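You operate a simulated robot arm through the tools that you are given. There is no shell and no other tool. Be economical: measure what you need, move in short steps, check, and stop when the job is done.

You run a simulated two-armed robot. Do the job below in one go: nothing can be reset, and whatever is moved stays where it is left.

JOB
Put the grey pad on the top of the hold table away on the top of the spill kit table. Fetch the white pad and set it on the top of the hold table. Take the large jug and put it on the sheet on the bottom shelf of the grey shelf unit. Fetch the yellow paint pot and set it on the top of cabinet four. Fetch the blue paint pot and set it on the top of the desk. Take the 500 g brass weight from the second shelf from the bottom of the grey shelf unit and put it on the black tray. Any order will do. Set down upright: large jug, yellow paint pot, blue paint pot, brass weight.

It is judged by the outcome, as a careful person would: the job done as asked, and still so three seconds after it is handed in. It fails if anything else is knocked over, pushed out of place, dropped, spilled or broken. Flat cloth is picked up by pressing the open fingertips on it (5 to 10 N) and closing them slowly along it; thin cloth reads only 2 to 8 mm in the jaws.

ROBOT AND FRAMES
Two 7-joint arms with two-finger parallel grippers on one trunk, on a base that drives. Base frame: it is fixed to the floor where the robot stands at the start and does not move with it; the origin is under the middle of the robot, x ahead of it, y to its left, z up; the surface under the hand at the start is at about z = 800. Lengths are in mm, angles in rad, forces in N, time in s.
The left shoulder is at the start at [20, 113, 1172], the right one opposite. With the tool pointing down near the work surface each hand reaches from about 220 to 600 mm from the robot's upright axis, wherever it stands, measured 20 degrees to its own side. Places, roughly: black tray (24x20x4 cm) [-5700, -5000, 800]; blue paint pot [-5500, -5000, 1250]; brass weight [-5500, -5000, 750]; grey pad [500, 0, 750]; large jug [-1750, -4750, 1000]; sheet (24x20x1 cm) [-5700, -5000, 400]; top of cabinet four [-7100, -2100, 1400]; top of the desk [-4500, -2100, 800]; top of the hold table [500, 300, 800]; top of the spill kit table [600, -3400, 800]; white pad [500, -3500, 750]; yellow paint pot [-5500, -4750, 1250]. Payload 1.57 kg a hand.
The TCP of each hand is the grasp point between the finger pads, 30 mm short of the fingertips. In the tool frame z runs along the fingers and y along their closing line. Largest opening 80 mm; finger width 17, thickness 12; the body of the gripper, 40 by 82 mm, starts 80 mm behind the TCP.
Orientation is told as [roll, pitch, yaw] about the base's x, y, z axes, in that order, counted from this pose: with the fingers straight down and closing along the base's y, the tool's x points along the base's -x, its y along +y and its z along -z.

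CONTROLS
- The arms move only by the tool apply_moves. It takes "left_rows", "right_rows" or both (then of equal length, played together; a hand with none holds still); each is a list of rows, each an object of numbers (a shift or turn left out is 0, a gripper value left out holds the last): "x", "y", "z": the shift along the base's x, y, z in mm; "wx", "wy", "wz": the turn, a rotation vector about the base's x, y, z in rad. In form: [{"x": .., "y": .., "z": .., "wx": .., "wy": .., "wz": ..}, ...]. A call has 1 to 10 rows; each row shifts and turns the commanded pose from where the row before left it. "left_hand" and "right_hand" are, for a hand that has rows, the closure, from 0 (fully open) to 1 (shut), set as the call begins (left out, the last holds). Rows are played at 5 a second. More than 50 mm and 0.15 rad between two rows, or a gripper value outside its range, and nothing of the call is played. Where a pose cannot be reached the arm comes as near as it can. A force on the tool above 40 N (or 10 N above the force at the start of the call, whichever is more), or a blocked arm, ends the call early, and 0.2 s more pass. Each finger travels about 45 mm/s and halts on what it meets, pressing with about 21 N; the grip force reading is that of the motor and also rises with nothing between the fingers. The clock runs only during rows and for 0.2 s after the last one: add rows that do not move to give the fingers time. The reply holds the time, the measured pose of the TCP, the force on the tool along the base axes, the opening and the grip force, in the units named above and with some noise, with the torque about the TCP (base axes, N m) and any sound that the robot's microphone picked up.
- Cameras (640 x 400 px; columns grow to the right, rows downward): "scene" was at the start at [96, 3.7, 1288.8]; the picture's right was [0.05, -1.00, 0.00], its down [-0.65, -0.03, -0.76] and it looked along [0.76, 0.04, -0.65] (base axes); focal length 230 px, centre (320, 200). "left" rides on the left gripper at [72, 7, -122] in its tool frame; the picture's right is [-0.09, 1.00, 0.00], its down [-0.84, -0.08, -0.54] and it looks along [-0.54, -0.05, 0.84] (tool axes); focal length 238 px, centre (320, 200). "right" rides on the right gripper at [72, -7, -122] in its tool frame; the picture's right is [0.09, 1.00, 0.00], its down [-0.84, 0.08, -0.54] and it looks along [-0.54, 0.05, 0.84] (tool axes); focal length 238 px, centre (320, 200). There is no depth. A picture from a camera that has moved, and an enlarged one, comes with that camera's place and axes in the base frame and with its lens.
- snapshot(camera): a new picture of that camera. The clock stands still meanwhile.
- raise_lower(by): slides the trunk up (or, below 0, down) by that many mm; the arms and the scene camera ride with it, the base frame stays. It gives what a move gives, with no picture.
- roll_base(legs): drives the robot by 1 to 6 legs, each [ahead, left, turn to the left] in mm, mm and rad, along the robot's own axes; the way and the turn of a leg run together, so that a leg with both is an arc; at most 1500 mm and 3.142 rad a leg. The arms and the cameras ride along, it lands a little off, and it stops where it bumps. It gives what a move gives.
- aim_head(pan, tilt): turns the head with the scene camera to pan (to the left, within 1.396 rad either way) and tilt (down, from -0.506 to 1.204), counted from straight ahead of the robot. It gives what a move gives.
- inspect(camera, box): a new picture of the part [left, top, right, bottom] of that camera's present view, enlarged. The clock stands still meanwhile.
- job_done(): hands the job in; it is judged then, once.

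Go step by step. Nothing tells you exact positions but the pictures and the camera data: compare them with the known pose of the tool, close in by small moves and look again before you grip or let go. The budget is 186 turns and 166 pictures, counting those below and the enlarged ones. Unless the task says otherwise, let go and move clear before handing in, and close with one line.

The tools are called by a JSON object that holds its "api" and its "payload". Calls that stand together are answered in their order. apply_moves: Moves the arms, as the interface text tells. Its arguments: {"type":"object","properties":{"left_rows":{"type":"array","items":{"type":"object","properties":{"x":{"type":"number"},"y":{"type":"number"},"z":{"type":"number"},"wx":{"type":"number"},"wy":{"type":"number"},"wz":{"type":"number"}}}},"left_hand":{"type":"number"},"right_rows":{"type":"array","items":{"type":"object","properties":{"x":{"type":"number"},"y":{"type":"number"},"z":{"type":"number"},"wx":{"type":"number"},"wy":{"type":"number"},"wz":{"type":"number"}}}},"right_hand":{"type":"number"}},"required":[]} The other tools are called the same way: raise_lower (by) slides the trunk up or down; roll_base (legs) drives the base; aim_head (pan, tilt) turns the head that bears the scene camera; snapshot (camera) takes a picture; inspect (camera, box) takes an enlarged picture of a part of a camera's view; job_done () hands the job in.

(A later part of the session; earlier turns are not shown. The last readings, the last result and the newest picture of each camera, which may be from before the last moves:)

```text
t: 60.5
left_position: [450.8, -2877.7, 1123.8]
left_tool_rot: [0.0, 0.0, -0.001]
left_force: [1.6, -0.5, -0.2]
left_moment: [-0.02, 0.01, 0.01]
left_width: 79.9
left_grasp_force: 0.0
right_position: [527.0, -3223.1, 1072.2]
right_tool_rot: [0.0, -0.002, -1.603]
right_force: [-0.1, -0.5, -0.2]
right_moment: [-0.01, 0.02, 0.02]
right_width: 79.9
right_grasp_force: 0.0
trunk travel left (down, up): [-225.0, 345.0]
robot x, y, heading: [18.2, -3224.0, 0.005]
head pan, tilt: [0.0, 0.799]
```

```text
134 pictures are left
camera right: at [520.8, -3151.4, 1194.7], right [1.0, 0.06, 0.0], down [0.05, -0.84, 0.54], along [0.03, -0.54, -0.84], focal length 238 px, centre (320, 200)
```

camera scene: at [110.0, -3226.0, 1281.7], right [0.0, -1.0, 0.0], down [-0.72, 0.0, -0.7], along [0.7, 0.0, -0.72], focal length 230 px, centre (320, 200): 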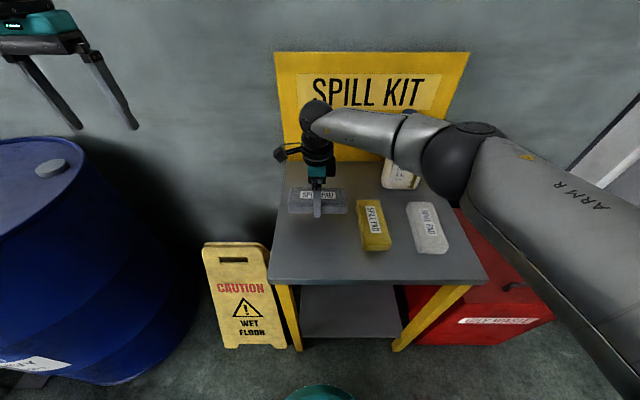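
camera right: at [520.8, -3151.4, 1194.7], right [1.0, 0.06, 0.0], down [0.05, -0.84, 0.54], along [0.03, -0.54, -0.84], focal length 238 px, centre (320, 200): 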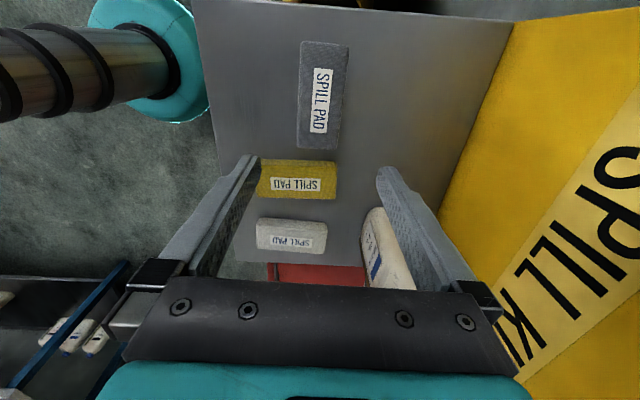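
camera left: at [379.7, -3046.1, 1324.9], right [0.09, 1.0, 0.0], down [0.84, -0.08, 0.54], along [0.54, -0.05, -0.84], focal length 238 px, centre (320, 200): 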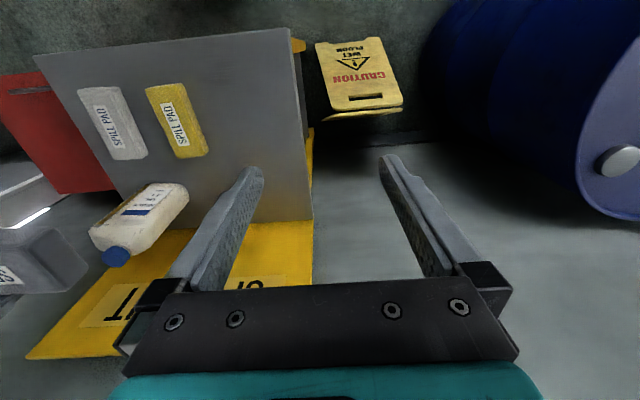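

The grey pad is placed. I'll shift back right and turn the right hand to yaw ≈ −0.06 for the white pad.

{"api": "roll_base", "payload": {"legs": [[0, -180, 0]]}}

{"api": "apply_moves", "payload": {"right_rows": [{"x": -20, "z": 20, "wz": 0.145}, {"x": -30, "wz": 0.145}, {"y": -30, "wz": 0.145}, {"y": -30, "wz": 0.145}, {"y": -30, "wz": 0.145}, {"wz": 0.145}, {"wz": 0.145}, {"wz": 0.145}, {"wz": 0.145}, {"wz": 0.145}]}}

{"api": "apply_moves", "payload": {"right_rows": [{"wz": 0.09, "z": -40}, {"z": -40}, {"z": -30}, {}]}}

{"api": "snapshot", "payload": {"camera": "right"}}

{"api": "snapshot", "payload": {"camera": "scene"}}

```text
t: 62.0
left_position: [449.3, -3057.0, 1123.4]
left_tool_rot: [0.0, 0.0, 0.005]
left_force: [-0.2, 0.4, 1.0]
left_moment: [0.01, 0.0, 0.0]
left_width: 80.1
left_grasp_force: 0.1
right_position: [527.7, -3400.1, 1071.4]
right_tool_rot: [0.001, 0.0, -1.596]
right_force: [0.3, -0.7, -0.1]
right_moment: [0.03, -0.01, -0.04]
right_width: 80.0
right_grasp_force: 0.1
trunk travel left (down, up): [-225.0, 345.0]
robot x, y, heading: [18.0, -3402.8, 0.004]
head pan, tilt: [0.0, 0.799]
```

```text
t: 64.2
left_position: [450.4, -3055.2, 1121.9]
left_tool_rot: [0.002, 0.0, 0.003]
left_force: [-0.4, 0.5, -0.1]
left_moment: [-0.01, -0.04, 0.01]
left_width: 79.9
left_grasp_force: 0.0
right_position: [477.4, -3489.1, 1093.2]
right_tool_rot: [-0.001, -0.001, -0.144]
right_force: [-0.5, -1.8, -0.2]
right_moment: [0.0, 0.02, 0.01]
right_width: 80.0
right_grasp_force: 0.1
trunk travel left (down, up): [-225.0, 345.0]
robot x, y, heading: [18.7, -3402.5, 0.009]
head pan, tilt: [0.0, 0.799]
```

```text
t: 65.2
left_position: [449.9, -3055.8, 1121.9]
left_tool_rot: [0.001, 0.0, 0.004]
left_force: [0.1, 0.0, 0.7]
left_moment: [0.0, -0.01, 0.02]
left_width: 79.9
left_grasp_force: 0.0
right_position: [478.7, -3488.4, 981.1]
right_tool_rot: [0.0, 0.0, -0.055]
right_force: [-0.2, 0.4, -0.3]
right_moment: [0.04, -0.01, 0.02]
right_width: 80.2
right_grasp_force: 0.2
trunk travel left (down, up): [-225.0, 345.0]
robot x, y, heading: [19.9, -3402.9, 0.003]
head pan, tilt: [0.0, 0.799]
```

```text
133 pictures are left
camera right: at [404.0, -3492.1, 1103.7], right [-0.04, 1.0, 0.0], down [0.84, 0.03, 0.54], along [0.54, 0.02, -0.84], focal length 238 px, centre (320, 200)
```

right: 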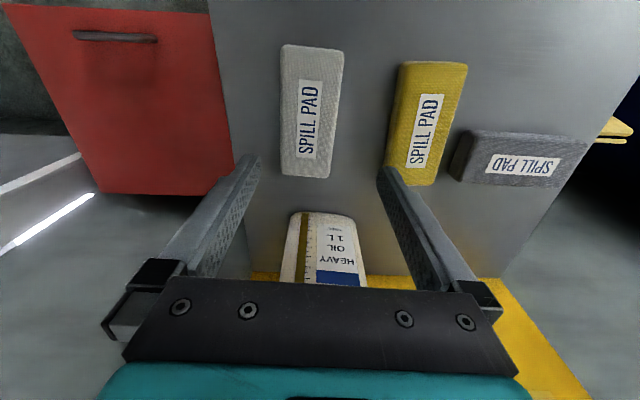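

```text
132 pictures are left
camera scene: at [110.2, -3404.6, 1281.7], right [0.0, -1.0, 0.0], down [-0.72, 0.0, -0.7], along [0.7, 0.0, -0.72], focal length 230 px, centre (320, 200)
```

scene: 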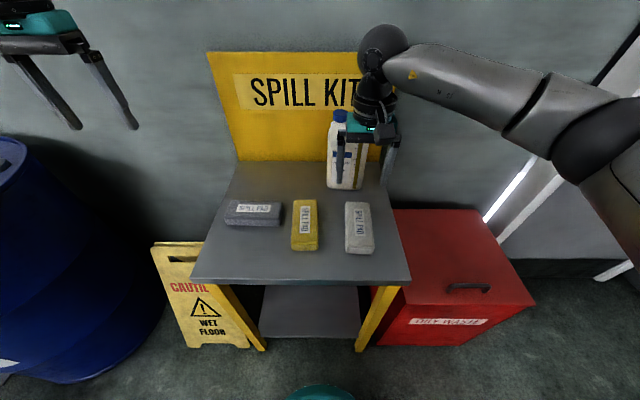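

White pad centre is (476, −3502). Moving over and down.

{"api": "apply_moves", "payload": {"right_rows": [{"x": -2, "y": -13, "z": -35}, {"z": -35}, {"z": -30}, {}]}}

{"api": "snapshot", "payload": {"camera": "right"}}

```text
t: 66.2
left_position: [449.1, -3056.2, 1121.5]
left_tool_rot: [0.001, -0.001, 0.003]
left_force: [-0.2, -0.6, -0.4]
left_moment: [-0.01, 0.0, -0.02]
left_width: 79.9
left_grasp_force: 0.0
right_position: [475.8, -3503.4, 883.1]
right_tool_rot: [0.001, 0.0, -0.056]
right_force: [-0.3, 0.5, 0.6]
right_moment: [-0.03, 0.03, -0.02]
right_width: 80.1
right_grasp_force: 0.0
trunk travel left (down, up): [-225.0, 345.0]
robot x, y, heading: [23.1, -3406.4, 0.004]
head pan, tilt: [0.0, 0.799]
```

```text
131 pictures are left
camera right: at [401.7, -3505.7, 1005.2], right [-0.04, 1.0, 0.0], down [0.84, 0.03, 0.54], along [0.54, 0.02, -0.84], focal length 238 px, centre (320, 200)
```

right: 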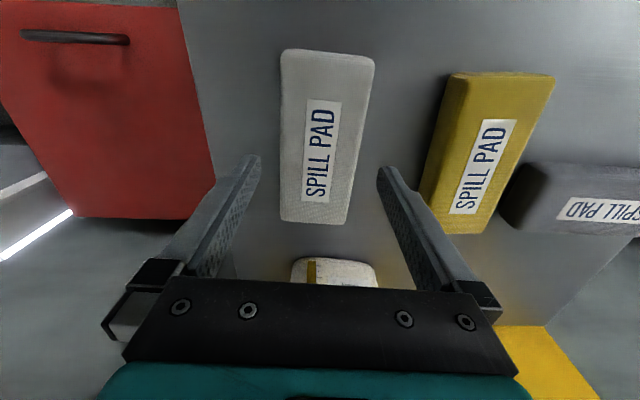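

{"api": "apply_moves", "payload": {"right_rows": [{"z": -25}, {"z": -18}, {"z": -7}, {"z": -2}, {}]}}

{"api": "apply_moves", "payload": {"right_rows": [{}, {}, {}, {}, {}, {}], "right_hand": 1}}

{"api": "apply_moves", "payload": {"right_rows": [{"z": 3}, {"z": 6}, {"z": 10}, {"z": 15}, {"z": 20}, {"z": 25}, {"z": 25}, {"z": 25}, {"z": 25}, {"z": 25}]}}

{"api": "snapshot", "payload": {"camera": "scene"}}

```text
t: 67.5
left_position: [450.5, -3056.4, 1121.1]
left_tool_rot: [0.002, 0.001, 0.003]
left_force: [-0.5, -0.4, 0.1]
left_moment: [-0.03, -0.01, 0.01]
left_width: 79.9
left_grasp_force: 0.1
right_position: [475.7, -3502.3, 829.8]
right_tool_rot: [-0.001, 0.001, -0.055]
right_force: [-0.6, 0.1, 0.1]
right_moment: [0.01, 0.0, 0.0]
right_width: 79.8
right_grasp_force: 0.0
trunk travel left (down, up): [-225.0, 345.0]
robot x, y, heading: [17.6, -3403.8, 0.006]
head pan, tilt: [0.0, 0.799]
```

```text
t: 68.8
left_position: [449.0, -3055.0, 1121.6]
left_tool_rot: [0.0, 0.001, 0.004]
left_force: [0.5, 0.8, -0.4]
left_moment: [0.0, 0.01, -0.02]
left_width: 80.1
left_grasp_force: 0.1
right_position: [475.7, -3502.1, 830.2]
right_tool_rot: [0.0, 0.0, -0.057]
right_force: [0.5, 0.9, -0.1]
right_moment: [0.04, -0.01, -0.02]
right_width: 67.5
right_grasp_force: 21.1
trunk travel left (down, up): [-225.0, 345.0]
robot x, y, heading: [17.8, -3405.8, 0.005]
head pan, tilt: [0.0, 0.799]
```

```text
t: 71.0
left_position: [450.3, -3055.7, 1122.1]
left_tool_rot: [0.0, 0.0, 0.003]
left_force: [-0.9, 0.1, 1.0]
left_moment: [-0.01, -0.02, -0.02]
left_width: 80.2
left_grasp_force: 0.0
right_position: [474.8, -3500.6, 1009.7]
right_tool_rot: [0.001, -0.001, -0.059]
right_force: [0.0, 0.1, -0.3]
right_moment: [0.02, -0.03, -0.03]
right_width: 67.1
right_grasp_force: 20.9
trunk travel left (down, up): [-225.0, 345.0]
robot x, y, heading: [21.6, -3407.4, 0.003]
head pan, tilt: [0.0, 0.799]
```

```text
130 pictures are left
camera scene: at [110.2, -3404.6, 1281.6], right [0.0, -1.0, 0.0], down [-0.72, 0.0, -0.7], along [0.7, 0.0, -0.72], focal length 230 px, centre (320, 200)
```

scene: 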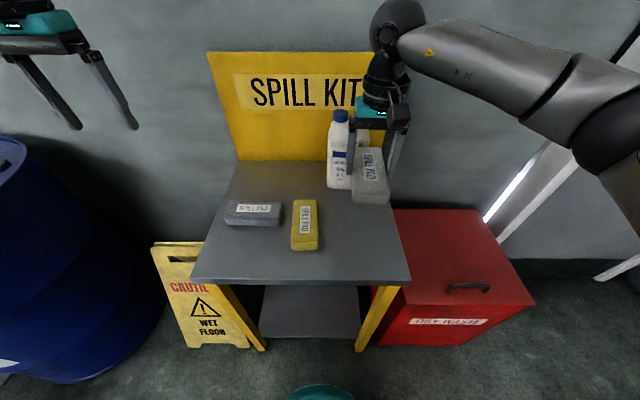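

White pad held. I'll raise up and drive back to the hold table.

{"api": "raise_lower", "payload": {"by": 100}}

{"api": "apply_moves", "payload": {"right_rows": [{"z": 25}, {"z": 25}, {}]}}

{"api": "roll_base", "payload": {"legs": [[-590, 0, 0], [0, 1400, 0], [0, 1400, 0], [0, 500, 0]]}}

{"api": "aim_head", "payload": {"pan": 0, "tilt": 0.6}}

{"api": "snapshot", "payload": {"camera": "scene"}}

```text
t: 72.4
left_position: [449.2, -3056.5, 1223.0]
left_tool_rot: [0.0, -0.002, 0.003]
left_force: [-0.4, -0.7, -1.0]
left_moment: [-0.04, 0.0, 0.03]
left_width: 79.9
left_grasp_force: 0.0
right_position: [474.5, -3501.3, 1108.7]
right_tool_rot: [0.0, -0.001, -0.055]
right_force: [0.1, 0.4, -0.5]
right_moment: [0.01, 0.01, -0.02]
right_width: 67.3
right_grasp_force: 21.0
trunk travel left (down, up): [-325.0, 245.0]
robot x, y, heading: [15.9, -3404.2, 0.003]
head pan, tilt: [0.0, 0.799]
```

```text
t: 73.2
left_position: [448.7, -3056.2, 1222.2]
left_tool_rot: [-0.001, -0.001, 0.003]
left_force: [0.7, 0.6, -0.1]
left_moment: [-0.05, -0.01, 0.0]
left_width: 80.1
left_grasp_force: 0.1
right_position: [475.4, -3501.9, 1158.0]
right_tool_rot: [-0.001, -0.001, -0.057]
right_force: [-0.5, -0.3, -0.5]
right_moment: [0.02, 0.0, 0.0]
right_width: 67.1
right_grasp_force: 20.8
trunk travel left (down, up): [-325.0, 245.0]
robot x, y, heading: [18.5, -3404.6, 0.005]
head pan, tilt: [0.0, 0.799]
```

```text
t: 92.2
left_position: [-202.1, 238.5, 1219.8]
left_tool_rot: [0.0, 0.0, 0.019]
left_force: [-0.8, 0.4, -0.4]
left_moment: [-0.01, 0.0, 0.0]
left_width: 79.9
left_grasp_force: 0.0
right_position: [-170.0, -207.1, 1158.9]
right_tool_rot: [-0.001, 0.0, -0.041]
right_force: [-0.2, 0.7, -1.1]
right_moment: [0.02, 0.0, 0.0]
right_width: 67.2
right_grasp_force: 19.9
trunk travel left (down, up): [-325.0, 245.0]
robot x, y, heading: [-630.5, -118.1, 0.022]
head pan, tilt: [0.0, 0.799]
```

```text
t: 93.0
left_position: [-201.0, 237.7, 1222.5]
left_tool_rot: [0.0, -0.001, 0.019]
left_force: [-0.5, -0.1, 0.7]
left_moment: [-0.04, -0.01, -0.01]
left_width: 79.8
left_grasp_force: 0.0
right_position: [-170.1, -207.9, 1158.6]
right_tool_rot: [0.001, 0.0, -0.04]
right_force: [0.6, 0.0, -0.2]
right_moment: [0.01, 0.06, -0.02]
right_width: 67.2
right_grasp_force: 20.6
trunk travel left (down, up): [-325.0, 245.0]
robot x, y, heading: [-629.5, -118.8, 0.016]
head pan, tilt: [0.0, 0.6]
```

```text
129 pictures are left
camera scene: at [-528.0, -116.5, 1398.4], right [0.02, -1.0, 0.0], down [-0.57, -0.01, -0.82], along [0.82, 0.02, -0.57], focal length 230 px, centre (320, 200)
```

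scene: 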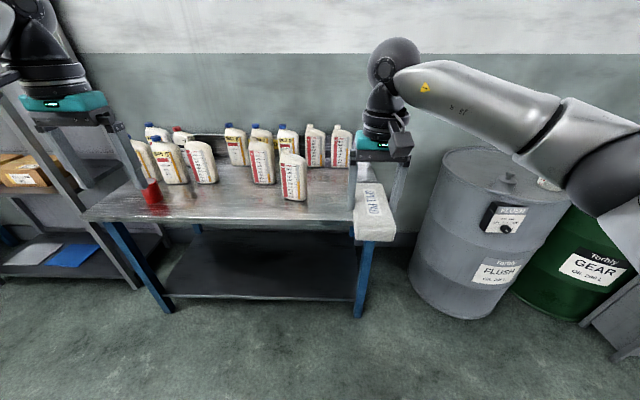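

The table's right front is free. I'll drive forward so the white pad comes over about (455, −170).

{"api": "roll_base", "payload": {"legs": [[620, 25, -0.018]]}}

{"api": "snapshot", "payload": {"camera": "right"}}

{"api": "snapshot", "payload": {"camera": "scene"}}

```text
t: 96.4
left_position: [419.1, 260.2, 1221.5]
left_tool_rot: [0.0, -0.001, 0.0]
left_force: [0.1, 0.6, -0.8]
left_moment: [-0.04, 0.03, 0.01]
left_width: 79.6
left_grasp_force: 0.1
right_position: [441.6, -185.1, 1157.5]
right_tool_rot: [0.001, -0.001, -0.061]
right_force: [-0.6, 0.1, -1.3]
right_moment: [0.01, 0.03, -0.03]
right_width: 67.3
right_grasp_force: 21.6
trunk travel left (down, up): [-325.0, 245.0]
robot x, y, heading: [-14.0, -87.8, -0.001]
head pan, tilt: [0.0, 0.6]
```

```text
128 pictures are left
camera right: at [368.2, -187.8, 1280.6], right [-0.03, 1.0, 0.0], down [0.84, 0.03, 0.54], along [0.54, 0.02, -0.84], focal length 238 px, centre (320, 200)
```

right: 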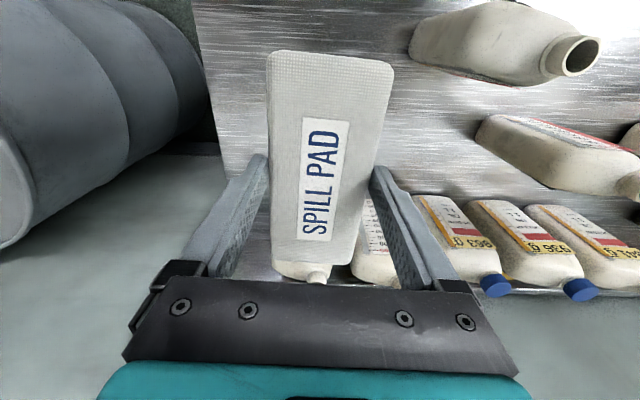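

```text
127 pictures are left
camera scene: at [85.7, -87.0, 1398.5], right [0.0, -1.0, 0.0], down [-0.57, 0.0, -0.82], along [0.82, 0.0, -0.57], focal length 230 px, centre (320, 200)
```

scene: 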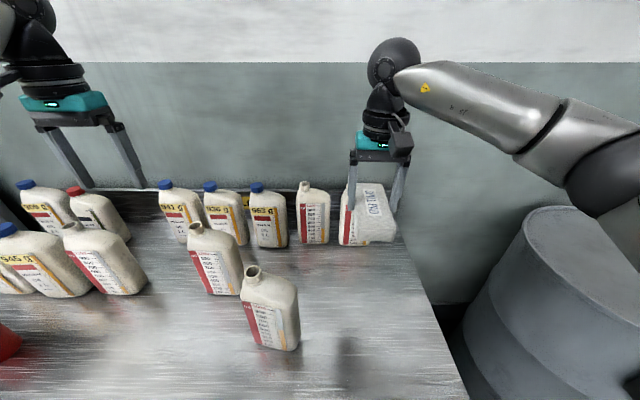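

{"api": "raise_lower", "payload": {"by": -100}}

{"api": "apply_moves", "payload": {"right_rows": [{"z": -40}, {"z": -40}, {"z": -40}, {"z": -40}, {"z": -30}, {"z": -15}, {}]}}

{"api": "snapshot", "payload": {"camera": "right"}}

```text
t: 97.8
left_position: [417.7, 260.1, 1122.2]
left_tool_rot: [-0.001, -0.001, 0.0]
left_force: [0.3, 0.2, 0.3]
left_moment: [-0.02, -0.04, -0.03]
left_width: 80.0
left_grasp_force: 0.0
right_position: [441.9, -185.0, 1058.0]
right_tool_rot: [0.0, 0.0, -0.062]
right_force: [0.0, 0.4, 0.1]
right_moment: [0.02, -0.01, -0.02]
right_width: 67.2
right_grasp_force: 20.7
trunk travel left (down, up): [-225.0, 345.0]
robot x, y, heading: [-17.5, -88.8, 0.003]
head pan, tilt: [0.0, 0.6]
```

```text
t: 99.4
left_position: [418.1, 260.3, 1122.7]
left_tool_rot: [0.0, -0.001, 0.001]
left_force: [-0.8, -0.3, -0.2]
left_moment: [0.02, -0.02, -0.05]
left_width: 80.2
left_grasp_force: 0.0
right_position: [440.1, -186.9, 854.9]
right_tool_rot: [0.001, 0.0, -0.063]
right_force: [-0.5, 0.2, -1.3]
right_moment: [0.02, 0.02, 0.02]
right_width: 67.0
right_grasp_force: 21.5
trunk travel left (down, up): [-225.0, 345.0]
robot x, y, heading: [-14.6, -86.2, -0.002]
head pan, tilt: [0.0, 0.6]
```

```text
126 pictures are left
camera right: at [366.3, -189.3, 975.8], right [-0.03, 1.0, 0.0], down [0.84, 0.03, 0.54], along [0.54, 0.02, -0.84], focal length 238 px, centre (320, 200)
```

right: 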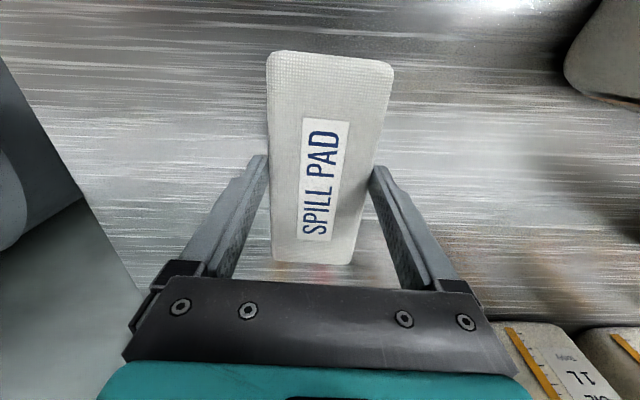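

{"api": "apply_moves", "payload": {"right_rows": [{"z": -12}, {"z": -8}, {"z": -4}, {}]}}

{"api": "apply_moves", "payload": {"right_rows": [{}, {}, {}, {"z": 10}, {"z": 30}, {"z": 40}, {"z": 40}, {"z": 40}, {"z": 40}, {"z": 40}], "right_hand": 0}}

{"api": "snapshot", "payload": {"camera": "right"}}

```text
t: 100.4
left_position: [416.8, 259.0, 1122.3]
left_tool_rot: [-0.001, -0.001, 0.001]
left_force: [0.2, 0.1, 0.8]
left_moment: [-0.01, 0.02, 0.01]
left_width: 80.1
left_grasp_force: 0.1
right_position: [443.1, -185.3, 833.0]
right_tool_rot: [0.001, -0.006, -0.062]
right_force: [-0.3, -0.5, 28.1]
right_moment: [-0.16, 0.03, 0.07]
right_width: 67.3
right_grasp_force: 20.7
trunk travel left (down, up): [-225.0, 345.0]
robot x, y, heading: [-16.2, -85.4, 0.003]
head pan, tilt: [0.0, 0.6]
```

```text
t: 102.6
left_position: [418.6, 261.0, 1120.8]
left_tool_rot: [0.0, 0.0, -0.001]
left_force: [0.2, 0.0, -0.3]
left_moment: [0.0, -0.03, -0.04]
left_width: 80.0
left_grasp_force: 0.0
right_position: [441.4, -188.0, 1070.3]
right_tool_rot: [0.0, 0.001, -0.061]
right_force: [-0.5, -0.6, 0.6]
right_moment: [-0.06, 0.01, -0.03]
right_width: 79.9
right_grasp_force: 0.0
trunk travel left (down, up): [-225.0, 345.0]
robot x, y, heading: [-14.8, -86.9, 0.001]
head pan, tilt: [0.0, 0.6]
```

```text
125 pictures are left
camera right: at [367.1, -189.8, 1192.5], right [-0.03, 1.0, 0.0], down [0.84, 0.03, 0.54], along [0.54, 0.02, -0.84], focal length 238 px, centre (320, 200)
```

right: 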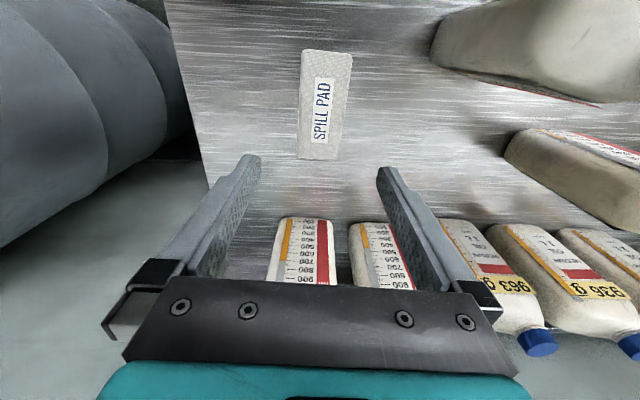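

The white pad is in place. Next is the jug near (−1750, −4750): I'll back off, turn to face −y, drive and look.

{"api": "raise_lower", "payload": {"by": 100}}

{"api": "roll_base", "payload": {"legs": [[-590, 0, 0], [0, 0, -1.571], [1300, 0, 0]]}}

{"api": "aim_head", "payload": {"pan": -0.3, "tilt": 0.3}}

{"api": "snapshot", "payload": {"camera": "scene"}}

```text
t: 103.9
left_position: [417.8, 260.4, 1221.2]
left_tool_rot: [0.0, 0.0, 0.001]
left_force: [-0.3, -0.3, -0.4]
left_moment: [0.01, 0.02, 0.0]
left_width: 79.8
left_grasp_force: 0.1
right_position: [441.3, -187.9, 1169.8]
right_tool_rot: [0.002, 0.002, -0.06]
right_force: [0.0, 0.3, 0.1]
right_moment: [0.0, 0.0, 0.01]
right_width: 80.1
right_grasp_force: 0.0
trunk travel left (down, up): [-325.0, 245.0]
robot x, y, heading: [-16.1, -84.4, 0.001]
head pan, tilt: [0.0, 0.6]
```

```text
t: 117.1
left_position: [-225.4, -1783.4, 1222.5]
left_tool_rot: [0.001, -0.001, -1.544]
left_force: [0.1, 0.3, -0.9]
left_moment: [0.0, 0.01, 0.04]
left_width: 80.0
left_grasp_force: 0.0
right_position: [-669.7, -1818.5, 1169.7]
right_tool_rot: [0.002, 0.0, -1.602]
right_force: [0.8, -0.1, 0.1]
right_moment: [0.01, 0.0, -0.05]
right_width: 79.8
right_grasp_force: 0.0
trunk travel left (down, up): [-325.0, 245.0]
robot x, y, heading: [-587.9, -1359.3, -1.545]
head pan, tilt: [0.0, 0.6]
```

```text
t: 117.9
left_position: [-224.1, -1781.8, 1222.1]
left_tool_rot: [0.001, 0.0, -1.542]
left_force: [-0.3, -0.3, 0.2]
left_moment: [-0.02, 0.03, -0.01]
left_width: 79.9
left_grasp_force: 0.0
right_position: [-670.0, -1817.6, 1169.0]
right_tool_rot: [-0.001, 0.001, -1.602]
right_force: [0.1, -0.2, 0.7]
right_moment: [-0.01, -0.01, 0.0]
right_width: 80.0
right_grasp_force: 0.0
trunk travel left (down, up): [-325.0, 245.0]
robot x, y, heading: [-584.3, -1357.6, -1.542]
head pan, tilt: [-0.3, 0.3]
```

```text
124 pictures are left
camera scene: at [-605.5, -1460.6, 1425.9], right [-0.96, 0.27, 0.0], down [0.08, 0.29, -0.96], along [-0.26, -0.92, -0.3], focal length 230 px, centre (320, 200)
```

scene: 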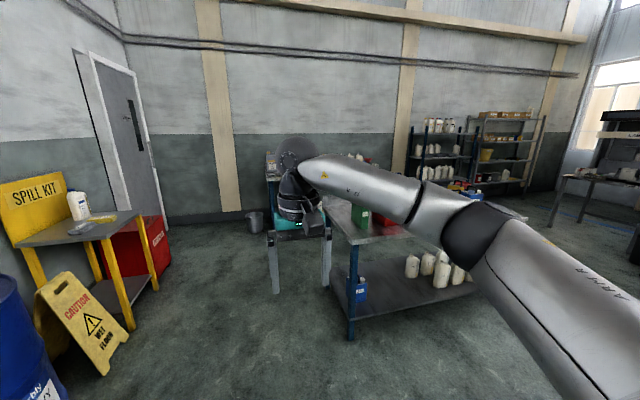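

{"api": "roll_base", "payload": {"legs": [[1200, 120, -0.02], [1200, 0, 0]]}}

{"api": "aim_head", "payload": {"pan": -0.7, "tilt": 0.3}}

{"api": "snapshot", "payload": {"camera": "scene"}}

```text
t: 129.6
left_position: [-91.3, -4171.3, 1221.2]
left_tool_rot: [0.0, -0.001, -1.574]
left_force: [-0.4, -0.6, 0.8]
left_moment: [0.0, 0.0, 0.0]
left_width: 79.7
left_grasp_force: 0.1
right_position: [-538.8, -4193.5, 1168.9]
right_tool_rot: [-0.001, 0.001, -1.635]
right_force: [0.5, -0.8, -0.4]
right_moment: [-0.02, -0.01, -0.01]
right_width: 80.0
right_grasp_force: 0.0
trunk travel left (down, up): [-325.0, 245.0]
robot x, y, heading: [-439.3, -3736.0, -1.571]
head pan, tilt: [-0.3, 0.3]
```

```text
t: 130.5
left_position: [-92.1, -4170.4, 1221.6]
left_tool_rot: [0.0, 0.001, -1.574]
left_force: [0.2, 0.6, -0.2]
left_moment: [0.02, -0.01, -0.04]
left_width: 80.1
left_grasp_force: 0.0
right_position: [-538.2, -4191.3, 1169.2]
right_tool_rot: [0.0, 0.0, -1.635]
right_force: [1.1, -0.4, -0.2]
right_moment: [-0.04, -0.01, 0.02]
right_width: 79.9
right_grasp_force: 0.0
trunk travel left (down, up): [-325.0, 245.0]
robot x, y, heading: [-438.0, -3736.1, -1.576]
head pan, tilt: [-0.7, 0.3]
```

```text
123 pictures are left
camera scene: at [-495.6, -3818.6, 1426.0], right [-0.76, 0.65, 0.0], down [0.19, 0.23, -0.96], along [-0.62, -0.73, -0.3], focal length 230 px, centre (320, 200)
```

scene: 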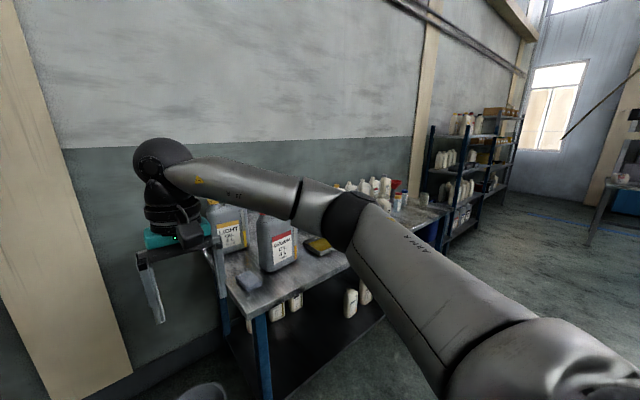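

{"api": "aim_head", "payload": {"pan": -1.39, "tilt": 0.35}}

{"api": "snapshot", "payload": {"camera": "scene"}}

```text
t: 131.5
left_position: [-92.3, -4171.6, 1222.0]
left_tool_rot: [0.0, 0.001, -1.574]
left_force: [0.4, -0.7, -0.4]
left_moment: [0.04, -0.01, 0.01]
left_width: 79.9
left_grasp_force: 0.0
right_position: [-540.1, -4191.5, 1169.8]
right_tool_rot: [0.001, -0.001, -1.635]
right_force: [0.0, 0.4, 0.8]
right_moment: [0.0, 0.03, -0.01]
right_width: 79.9
right_grasp_force: 0.1
trunk travel left (down, up): [-325.0, 245.0]
robot x, y, heading: [-437.4, -3738.5, -1.573]
head pan, tilt: [-1.389, 0.351]
```

```text
122 pictures are left
camera scene: at [-526.9, -3763.9, 1421.3], right [-0.18, 0.98, 0.0], down [0.34, 0.06, -0.94], along [-0.92, -0.17, -0.34], focal length 230 px, centre (320, 200)
```

scene: 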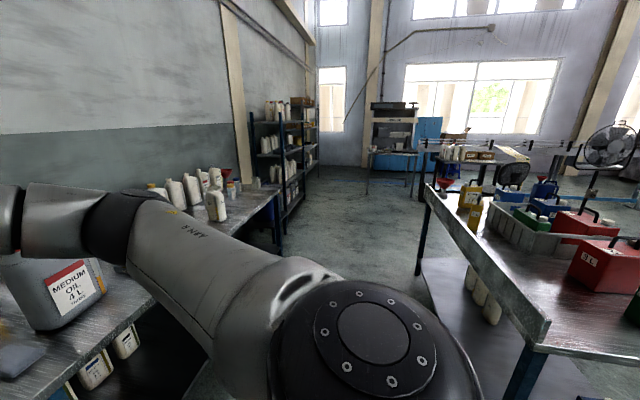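

The corridor is clear. I'll sidestep right along it towards the jug.

{"api": "roll_base", "payload": {"legs": [[40, -1250, 0]]}}

{"api": "aim_head", "payload": {"pan": 0.0, "tilt": 0.55}}

{"api": "snapshot", "payload": {"camera": "scene"}}

```text
t: 137.8
left_position: [-1325.4, -4204.1, 1223.1]
left_tool_rot: [0.0, 0.001, -1.58]
left_force: [-0.4, 0.2, 0.0]
left_moment: [-0.01, -0.03, 0.02]
left_width: 80.1
left_grasp_force: 0.1
right_position: [-1773.0, -4222.4, 1169.8]
right_tool_rot: [0.001, -0.001, -1.643]
right_force: [-0.9, -0.6, -0.1]
right_moment: [0.01, 0.03, -0.02]
right_width: 80.1
right_grasp_force: 0.1
trunk travel left (down, up): [-325.0, 245.0]
robot x, y, heading: [-1666.4, -3764.0, -1.582]
head pan, tilt: [-1.389, 0.351]
```

```text
t: 139.3
left_position: [-1324.2, -4203.4, 1221.6]
left_tool_rot: [0.0, -0.001, -1.581]
left_force: [0.7, 0.1, -0.7]
left_moment: [-0.02, 0.01, -0.02]
left_width: 79.9
left_grasp_force: 0.3
right_position: [-1772.4, -4223.0, 1169.1]
right_tool_rot: [0.001, -0.001, -1.643]
right_force: [-0.1, 0.3, 1.0]
right_moment: [-0.02, -0.01, 0.01]
right_width: 80.1
right_grasp_force: 0.1
trunk travel left (down, up): [-325.0, 245.0]
robot x, y, heading: [-1666.2, -3771.4, -1.579]
head pan, tilt: [0.0, 0.55]
```

```text
121 pictures are left
camera scene: at [-1666.3, -3868.4, 1403.0], right [-1.0, 0.01, 0.0], down [0.01, 0.52, -0.85], along [-0.01, -0.85, -0.52], focal length 230 px, centre (320, 200)
```

scene: 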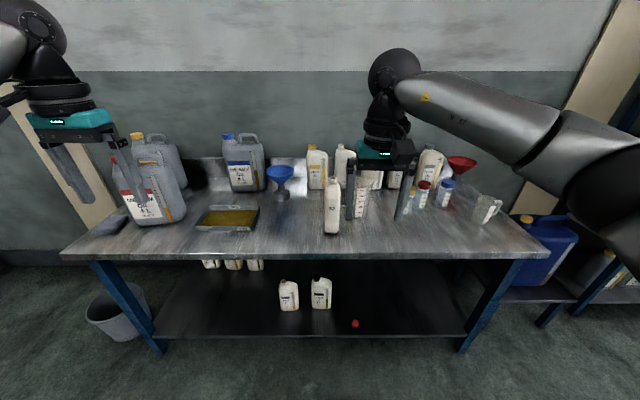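

{"api": "inspect", "payload": {"camera": "scene", "box": [300, 120, 520, 258]}}

{"api": "snapshot", "payload": {"camera": "right"}}

{"api": "inspect", "payload": {"camera": "scene", "box": [80, 110, 320, 260]}}

```text
2.90 times, centred on (410, 189) of scene
camera zoom: at [-1666.3, -3868.4, 1403.0], right [-1.0, 0.01, 0.0], down [0.01, 0.52, -0.85], along [-0.01, -0.85, -0.52], focal length 668 px, centre (59, 232)
```

zoom: 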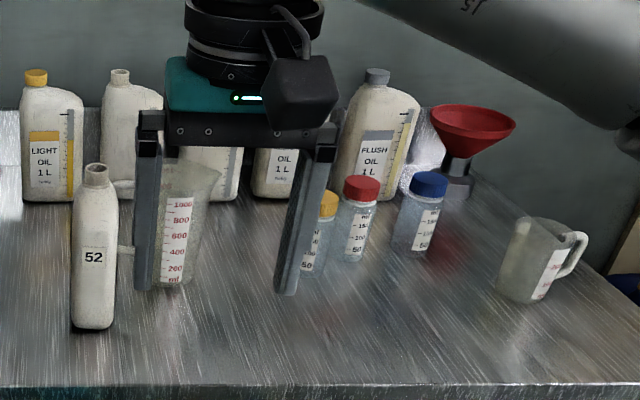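

```text
119 pictures are left
camera right: at [-1775.7, -4150.9, 1291.9], right [1.0, 0.02, 0.0], down [0.02, -0.84, 0.54], along [0.01, -0.54, -0.84], focal length 238 px, centre (320, 200)
```

right: 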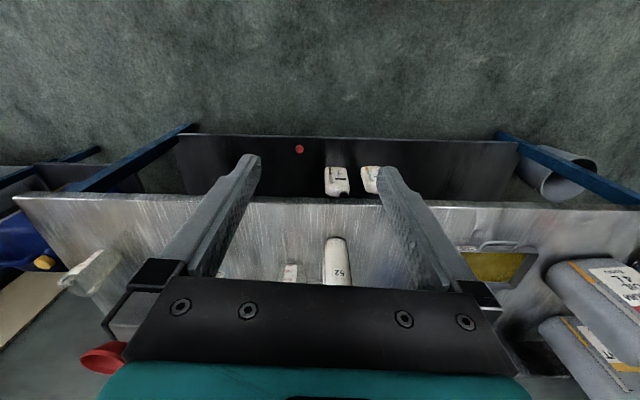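

```text
2.67 times, centred on (200, 185) of scene
camera zoom: at [-1666.3, -3868.4, 1403.0], right [-1.0, 0.01, 0.0], down [0.01, 0.52, -0.85], along [-0.01, -0.85, -0.52], focal length 615 px, centre (640, 240)
```

zoom: 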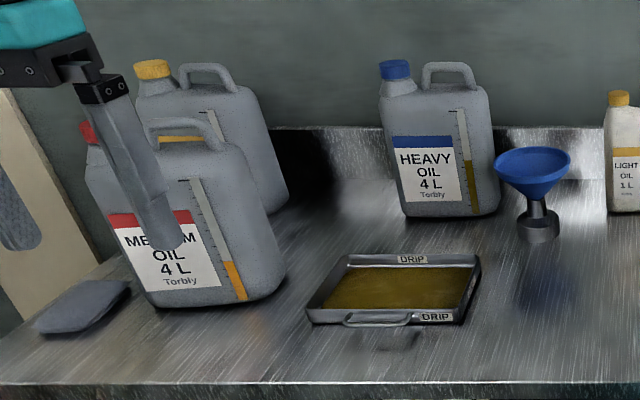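

The large jug (1000 ml scale) stands near (−1847, −4697), its handle to the left by bottle "52"; the small jug is at the right end. I'll drive nearer for a close look.

{"api": "roll_base", "payload": {"legs": [[330, 0, 0.008]]}}

{"api": "aim_head", "payload": {"pan": -0.25, "tilt": 0.6}}

{"api": "snapshot", "payload": {"camera": "scene"}}

{"api": "snapshot", "payload": {"camera": "right"}}

{"api": "snapshot", "payload": {"camera": "left"}}

```text
t: 141.4
left_position: [-1324.1, -4530.1, 1220.9]
left_tool_rot: [0.0, 0.0, -1.576]
left_force: [0.0, 0.4, -0.3]
left_moment: [-0.01, 0.02, -0.01]
left_width: 79.8
left_grasp_force: 0.0
right_position: [-1771.3, -4549.6, 1169.6]
right_tool_rot: [0.0, 0.0, -1.637]
right_force: [0.0, -0.1, -0.1]
right_moment: [0.01, 0.01, 0.02]
right_width: 79.8
right_grasp_force: 0.0
trunk travel left (down, up): [-325.0, 245.0]
robot x, y, heading: [-1668.8, -4094.4, -1.574]
head pan, tilt: [0.0, 0.55]
```

```text
t: 142.2
left_position: [-1326.1, -4530.0, 1223.0]
left_tool_rot: [0.001, 0.002, -1.577]
left_force: [0.7, 0.4, 0.3]
left_moment: [-0.03, -0.03, 0.05]
left_width: 79.9
left_grasp_force: 0.0
right_position: [-1772.2, -4550.3, 1168.8]
right_tool_rot: [0.0, 0.001, -1.636]
right_force: [-0.7, 0.4, -0.2]
right_moment: [0.01, -0.02, 0.0]
right_width: 80.0
right_grasp_force: 0.1
trunk travel left (down, up): [-325.0, 245.0]
robot x, y, heading: [-1672.7, -4093.2, -1.572]
head pan, tilt: [-0.25, 0.6]
```

```text
117 pictures are left
camera scene: at [-1689.8, -4191.3, 1398.5], right [-0.97, 0.25, 0.0], down [0.14, 0.55, -0.83], along [-0.21, -0.8, -0.56], focal length 230 px, centre (320, 200)
```

scene: 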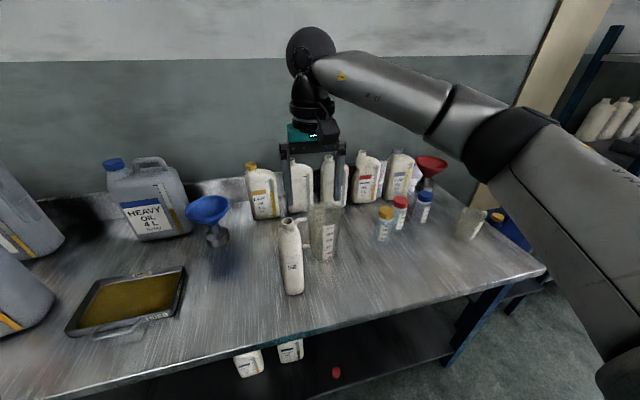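

```text
116 pictures are left
camera right: at [-1776.0, -4478.7, 1292.0], right [1.0, 0.03, 0.0], down [0.02, -0.84, 0.54], along [0.01, -0.54, -0.84], focal length 238 px, centre (320, 200)
```

right: 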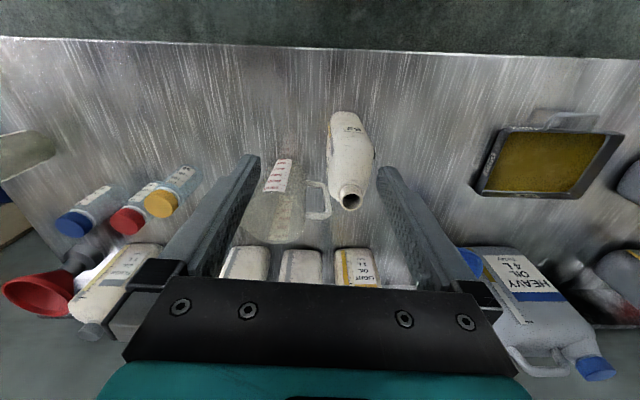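

```text
115 pictures are left
camera left: at [-1318.0, -4457.7, 1345.0], right [1.0, -0.1, 0.0], down [-0.08, -0.84, 0.54], along [-0.05, -0.54, -0.84], focal length 238 px, centre (320, 200)
```

left: 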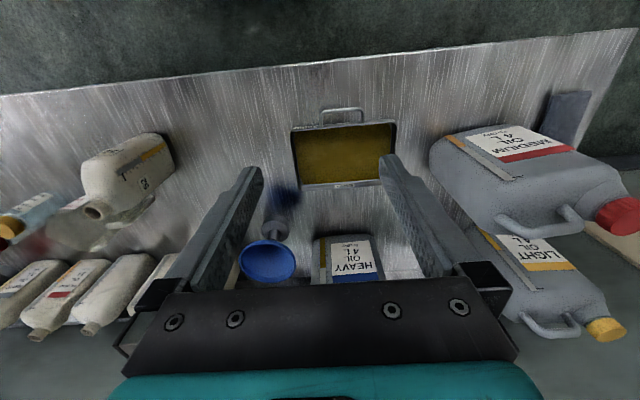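

{"api": "inspect", "payload": {"camera": "right", "box": [220, 90, 420, 280]}}

{"api": "inspect", "payload": {"camera": "scene", "box": [240, 180, 380, 310]}}

```text
2.11 times, centred on (320, 185) of right
camera zoom: at [-1776.0, -4478.7, 1292.0], right [1.0, 0.03, 0.0], down [0.02, -0.84, 0.54], along [0.01, -0.54, -0.84], focal length 502 px, centre (320, 232)
```

zoom: 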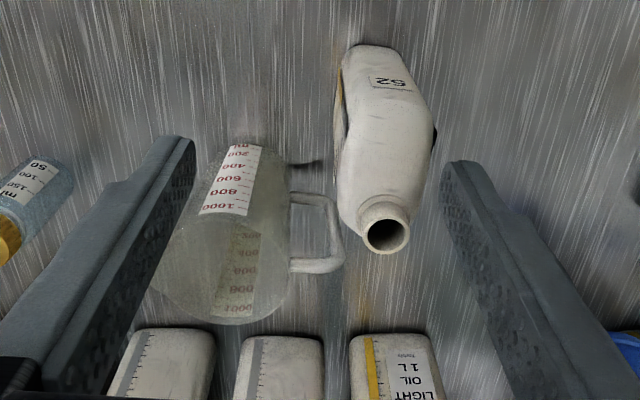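

```text
3.08 times, centred on (310, 245) of scene
camera zoom: at [-1689.8, -4191.3, 1398.5], right [-0.97, 0.25, 0.0], down [0.14, 0.55, -0.83], along [-0.21, -0.8, -0.56], focal length 709 px, centre (351, 62)
```

zoom: 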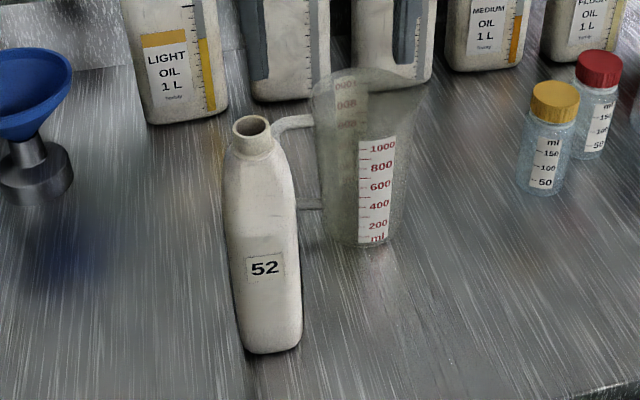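

The jug is about 180 mm tall and tapered, axis ≈(−1847, −4717); its handle sits just behind bottle 52, so a handle grasp is blocked here. Plan: pinch the front rim from above, move the jug to open table with the handle toward me, then regrasp the handle tilted. I'll move nearer and turn the hand.

{"api": "roll_base", "payload": {"legs": [[85, 0, 0]]}}

{"api": "apply_moves", "payload": {"right_rows": [{"x": -15, "wz": -0.145}, {"x": -15, "wz": -0.145}, {"x": -15, "wz": -0.145}, {"x": -15, "wz": -0.145}, {"x": -15, "wz": -0.145}, {"wz": -0.145}, {"wz": -0.145}, {"wz": -0.145}, {"wz": -0.145}, {"wz": -0.145}]}}

{"api": "apply_moves", "payload": {"right_rows": [{"wz": -0.06}, {}]}}

{"api": "snapshot", "payload": {"camera": "right"}}

{"api": "snapshot", "payload": {"camera": "scene"}}

```text
t: 143.3
left_position: [-1325.0, -4615.8, 1221.8]
left_tool_rot: [0.002, 0.0, -1.577]
left_force: [-0.9, -0.1, 0.0]
left_moment: [0.01, 0.01, 0.01]
left_width: 80.2
left_grasp_force: 0.1
right_position: [-1772.3, -4635.8, 1168.8]
right_tool_rot: [-0.002, 0.0, -1.635]
right_force: [-0.2, -0.7, -0.4]
right_moment: [-0.01, 0.01, -0.02]
right_width: 80.2
right_grasp_force: 0.1
trunk travel left (down, up): [-325.0, 245.0]
robot x, y, heading: [-1668.5, -4177.2, -1.573]
head pan, tilt: [-0.25, 0.6]
```

```text
t: 145.5
left_position: [-1325.4, -4614.8, 1221.4]
left_tool_rot: [0.0, 0.0, -1.576]
left_force: [0.5, 1.3, 0.3]
left_moment: [0.0, 0.02, 0.02]
left_width: 79.9
left_grasp_force: 0.1
right_position: [-1847.6, -4635.5, 1170.0]
right_tool_rot: [0.0, 0.0, -3.087]
right_force: [-0.6, -0.4, -0.4]
right_moment: [0.01, -0.01, 0.01]
right_width: 80.3
right_grasp_force: 0.1
trunk travel left (down, up): [-325.0, 245.0]
robot x, y, heading: [-1667.7, -4180.7, -1.576]
head pan, tilt: [-0.25, 0.6]
```

```text
t: 146.1
left_position: [-1325.0, -4614.6, 1222.9]
left_tool_rot: [0.001, 0.0, -1.576]
left_force: [1.1, -0.2, 0.0]
left_moment: [0.02, 0.02, 0.0]
left_width: 80.1
left_grasp_force: 0.0
right_position: [-1847.7, -4635.9, 1170.1]
right_tool_rot: [0.0, 0.0, 3.138]
right_force: [-0.5, 1.1, -0.1]
right_moment: [0.02, 0.02, 0.01]
right_width: 80.3
right_grasp_force: 0.0
trunk travel left (down, up): [-325.0, 245.0]
robot x, y, heading: [-1668.6, -4180.1, -1.571]
head pan, tilt: [-0.25, 0.6]
```

```text
112 pictures are left
camera right: at [-1777.3, -4629.6, 1291.8], right [0.09, -1.0, 0.0], down [-0.84, -0.07, 0.54], along [-0.54, -0.05, -0.84], focal length 238 px, centre (320, 200)
```

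right: 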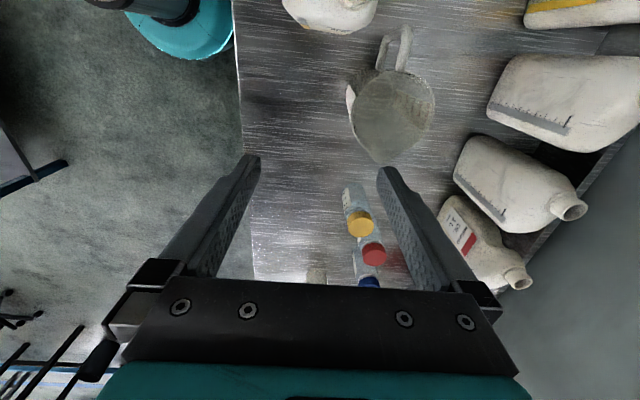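

```text
111 pictures are left
camera scene: at [-1690.2, -4275.9, 1398.5], right [-0.97, 0.25, 0.0], down [0.14, 0.55, -0.83], along [-0.21, -0.8, -0.56], focal length 230 px, centre (320, 200)
```

scene: 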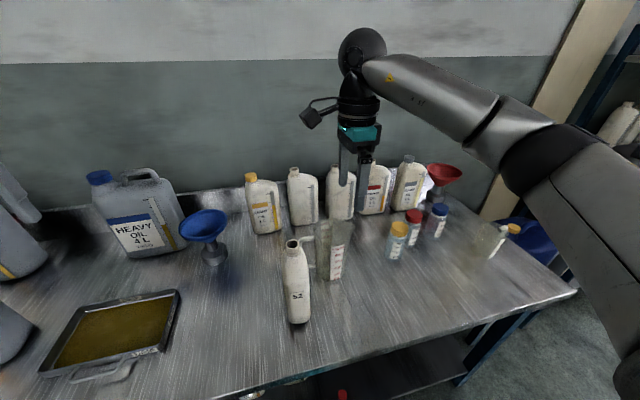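

{"api": "inspect", "payload": {"camera": "right", "box": [260, 0, 500, 180]}}

```text
2.22 times, centred on (380, 90) of right
camera zoom: at [-1777.3, -4629.6, 1291.8], right [0.09, -1.0, 0.0], down [-0.84, -0.07, 0.54], along [-0.54, -0.05, -0.84], focal length 530 px, centre (187, 444)
```

zoom: 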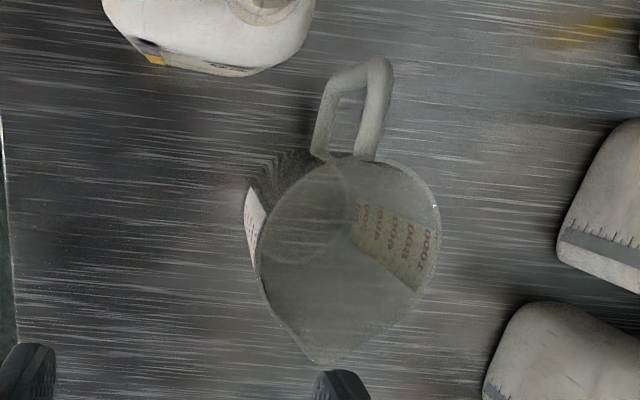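

The rim is a circle of radius ~50 centred about (−1843, −4726), so the front rim is at y≈−4677. I'll position above and descend partway.

{"api": "apply_moves", "payload": {"right_rows": [{"x": 4, "y": -20, "z": -20}, {"y": -21, "z": -40}, {"z": -40}, {"z": -25}, {}]}}

{"api": "snapshot", "payload": {"camera": "right"}}

{"api": "inspect", "payload": {"camera": "scene", "box": [240, 120, 460, 320]}}

```text
t: 147.3
left_position: [-1324.9, -4614.2, 1222.4]
left_tool_rot: [0.0, 0.0, -1.577]
left_force: [-0.6, -0.1, 0.7]
left_moment: [0.0, 0.0, 0.02]
left_width: 79.9
left_grasp_force: 0.0
right_position: [-1845.7, -4677.2, 1042.7]
right_tool_rot: [0.001, 0.0, 3.135]
right_force: [-0.7, -0.1, -0.4]
right_moment: [-0.04, -0.01, 0.0]
right_width: 79.6
right_grasp_force: 0.1
trunk travel left (down, up): [-325.0, 245.0]
robot x, y, heading: [-1668.3, -4180.0, -1.572]
head pan, tilt: [-0.25, 0.6]
```

```text
109 pictures are left
camera right: at [-1774.4, -4670.8, 1165.3], right [0.09, -1.0, 0.0], down [-0.84, -0.07, 0.54], along [-0.54, -0.05, -0.84], focal length 238 px, centre (320, 200)
```

right: 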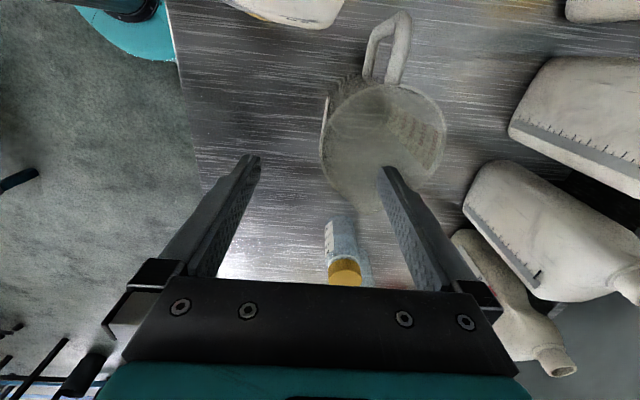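

```text
2.00 times, centred on (350, 220) of scene
camera zoom: at [-1690.2, -4275.8, 1398.5], right [-0.97, 0.25, 0.0], down [0.14, 0.55, -0.83], along [-0.21, -0.8, -0.56], focal length 461 px, centre (260, 160)
```

zoom: 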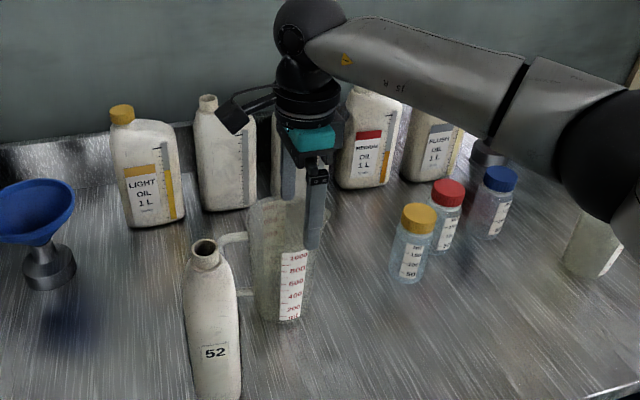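

{"api": "apply_moves", "payload": {"right_rows": [{"x": 4, "z": -25}, {"z": -25}, {"z": -20}, {"z": -15}, {}]}}

{"api": "snapshot", "payload": {"camera": "right"}}

{"api": "inspect", "payload": {"camera": "scene", "box": [260, 160, 420, 300]}}

```text
t: 148.5
left_position: [-1325.4, -4614.5, 1221.1]
left_tool_rot: [0.0, -0.001, -1.578]
left_force: [-0.3, 0.1, 0.8]
left_moment: [0.0, -0.01, 0.01]
left_width: 79.6
left_grasp_force: 0.1
right_position: [-1839.6, -4676.9, 958.9]
right_tool_rot: [-0.002, 0.001, 3.136]
right_force: [-0.7, -0.8, 0.4]
right_moment: [-0.02, -0.03, -0.01]
right_width: 80.1
right_grasp_force: 0.1
trunk travel left (down, up): [-325.0, 245.0]
robot x, y, heading: [-1667.8, -4180.2, -1.572]
head pan, tilt: [-0.25, 0.6]
```

```text
107 pictures are left
camera right: at [-1769.2, -4670.6, 1080.3], right [0.09, -1.0, 0.0], down [-0.84, -0.07, 0.54], along [-0.54, -0.05, -0.84], focal length 238 px, centre (320, 200)
```

right: 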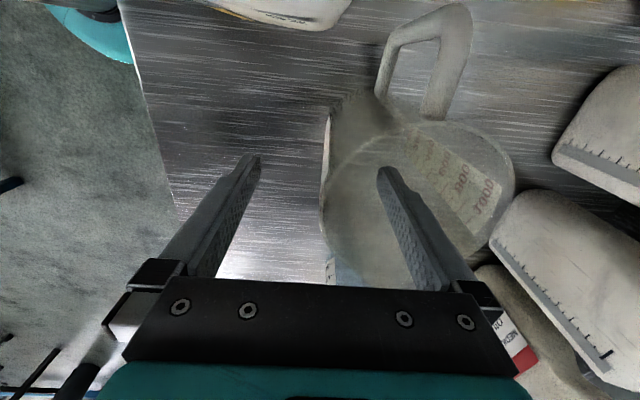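

```text
2.86 times, centred on (340, 230) of scene
camera zoom: at [-1690.2, -4275.9, 1398.5], right [-0.97, 0.25, 0.0], down [0.14, 0.55, -0.83], along [-0.21, -0.8, -0.56], focal length 659 px, centre (263, 114)
```

zoom: 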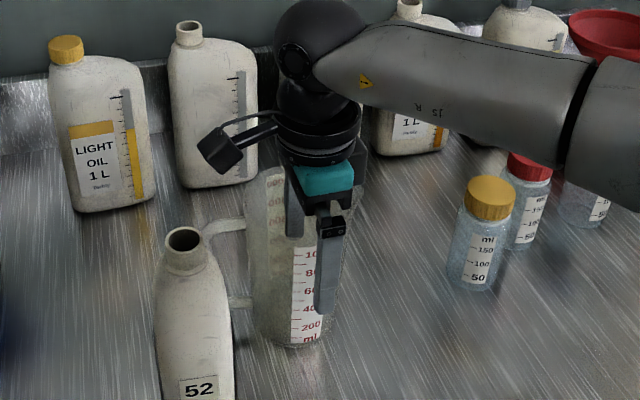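

The front wall is between the fingers, so I close.

{"api": "apply_moves", "payload": {"right_rows": [{}, {}, {}, {}, {}, {}, {}, {}], "right_hand": 1}}

{"api": "snapshot", "payload": {"camera": "right"}}

```text
t: 150.3
left_position: [-1324.9, -4614.3, 1222.0]
left_tool_rot: [0.001, 0.001, -1.577]
left_force: [-0.1, -0.3, 0.6]
left_moment: [0.01, 0.01, 0.02]
left_width: 79.8
left_grasp_force: 0.0
right_position: [-1840.1, -4676.8, 960.5]
right_tool_rot: [0.002, -0.001, 3.138]
right_force: [-2.3, -1.1, 9.5]
right_moment: [-0.92, -0.03, -0.15]
right_width: 5.6
right_grasp_force: 20.8
trunk travel left (down, up): [-325.0, 245.0]
robot x, y, heading: [-1667.2, -4177.9, -1.573]
head pan, tilt: [-0.25, 0.6]
```

```text
105 pictures are left
camera right: at [-1769.4, -4670.5, 1081.8], right [0.09, -1.0, 0.0], down [-0.84, -0.07, 0.54], along [-0.54, -0.05, -0.84], focal length 238 px, centre (320, 200)
```

right: 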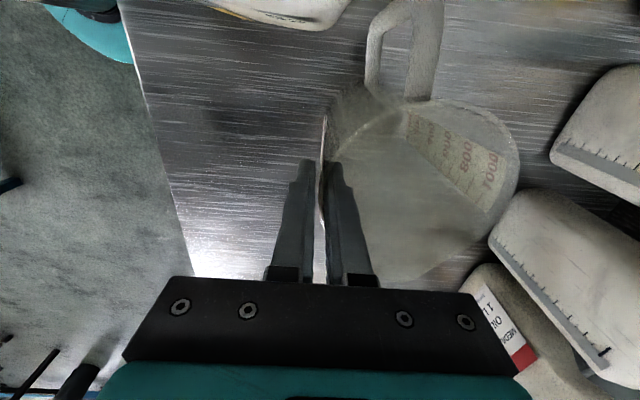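

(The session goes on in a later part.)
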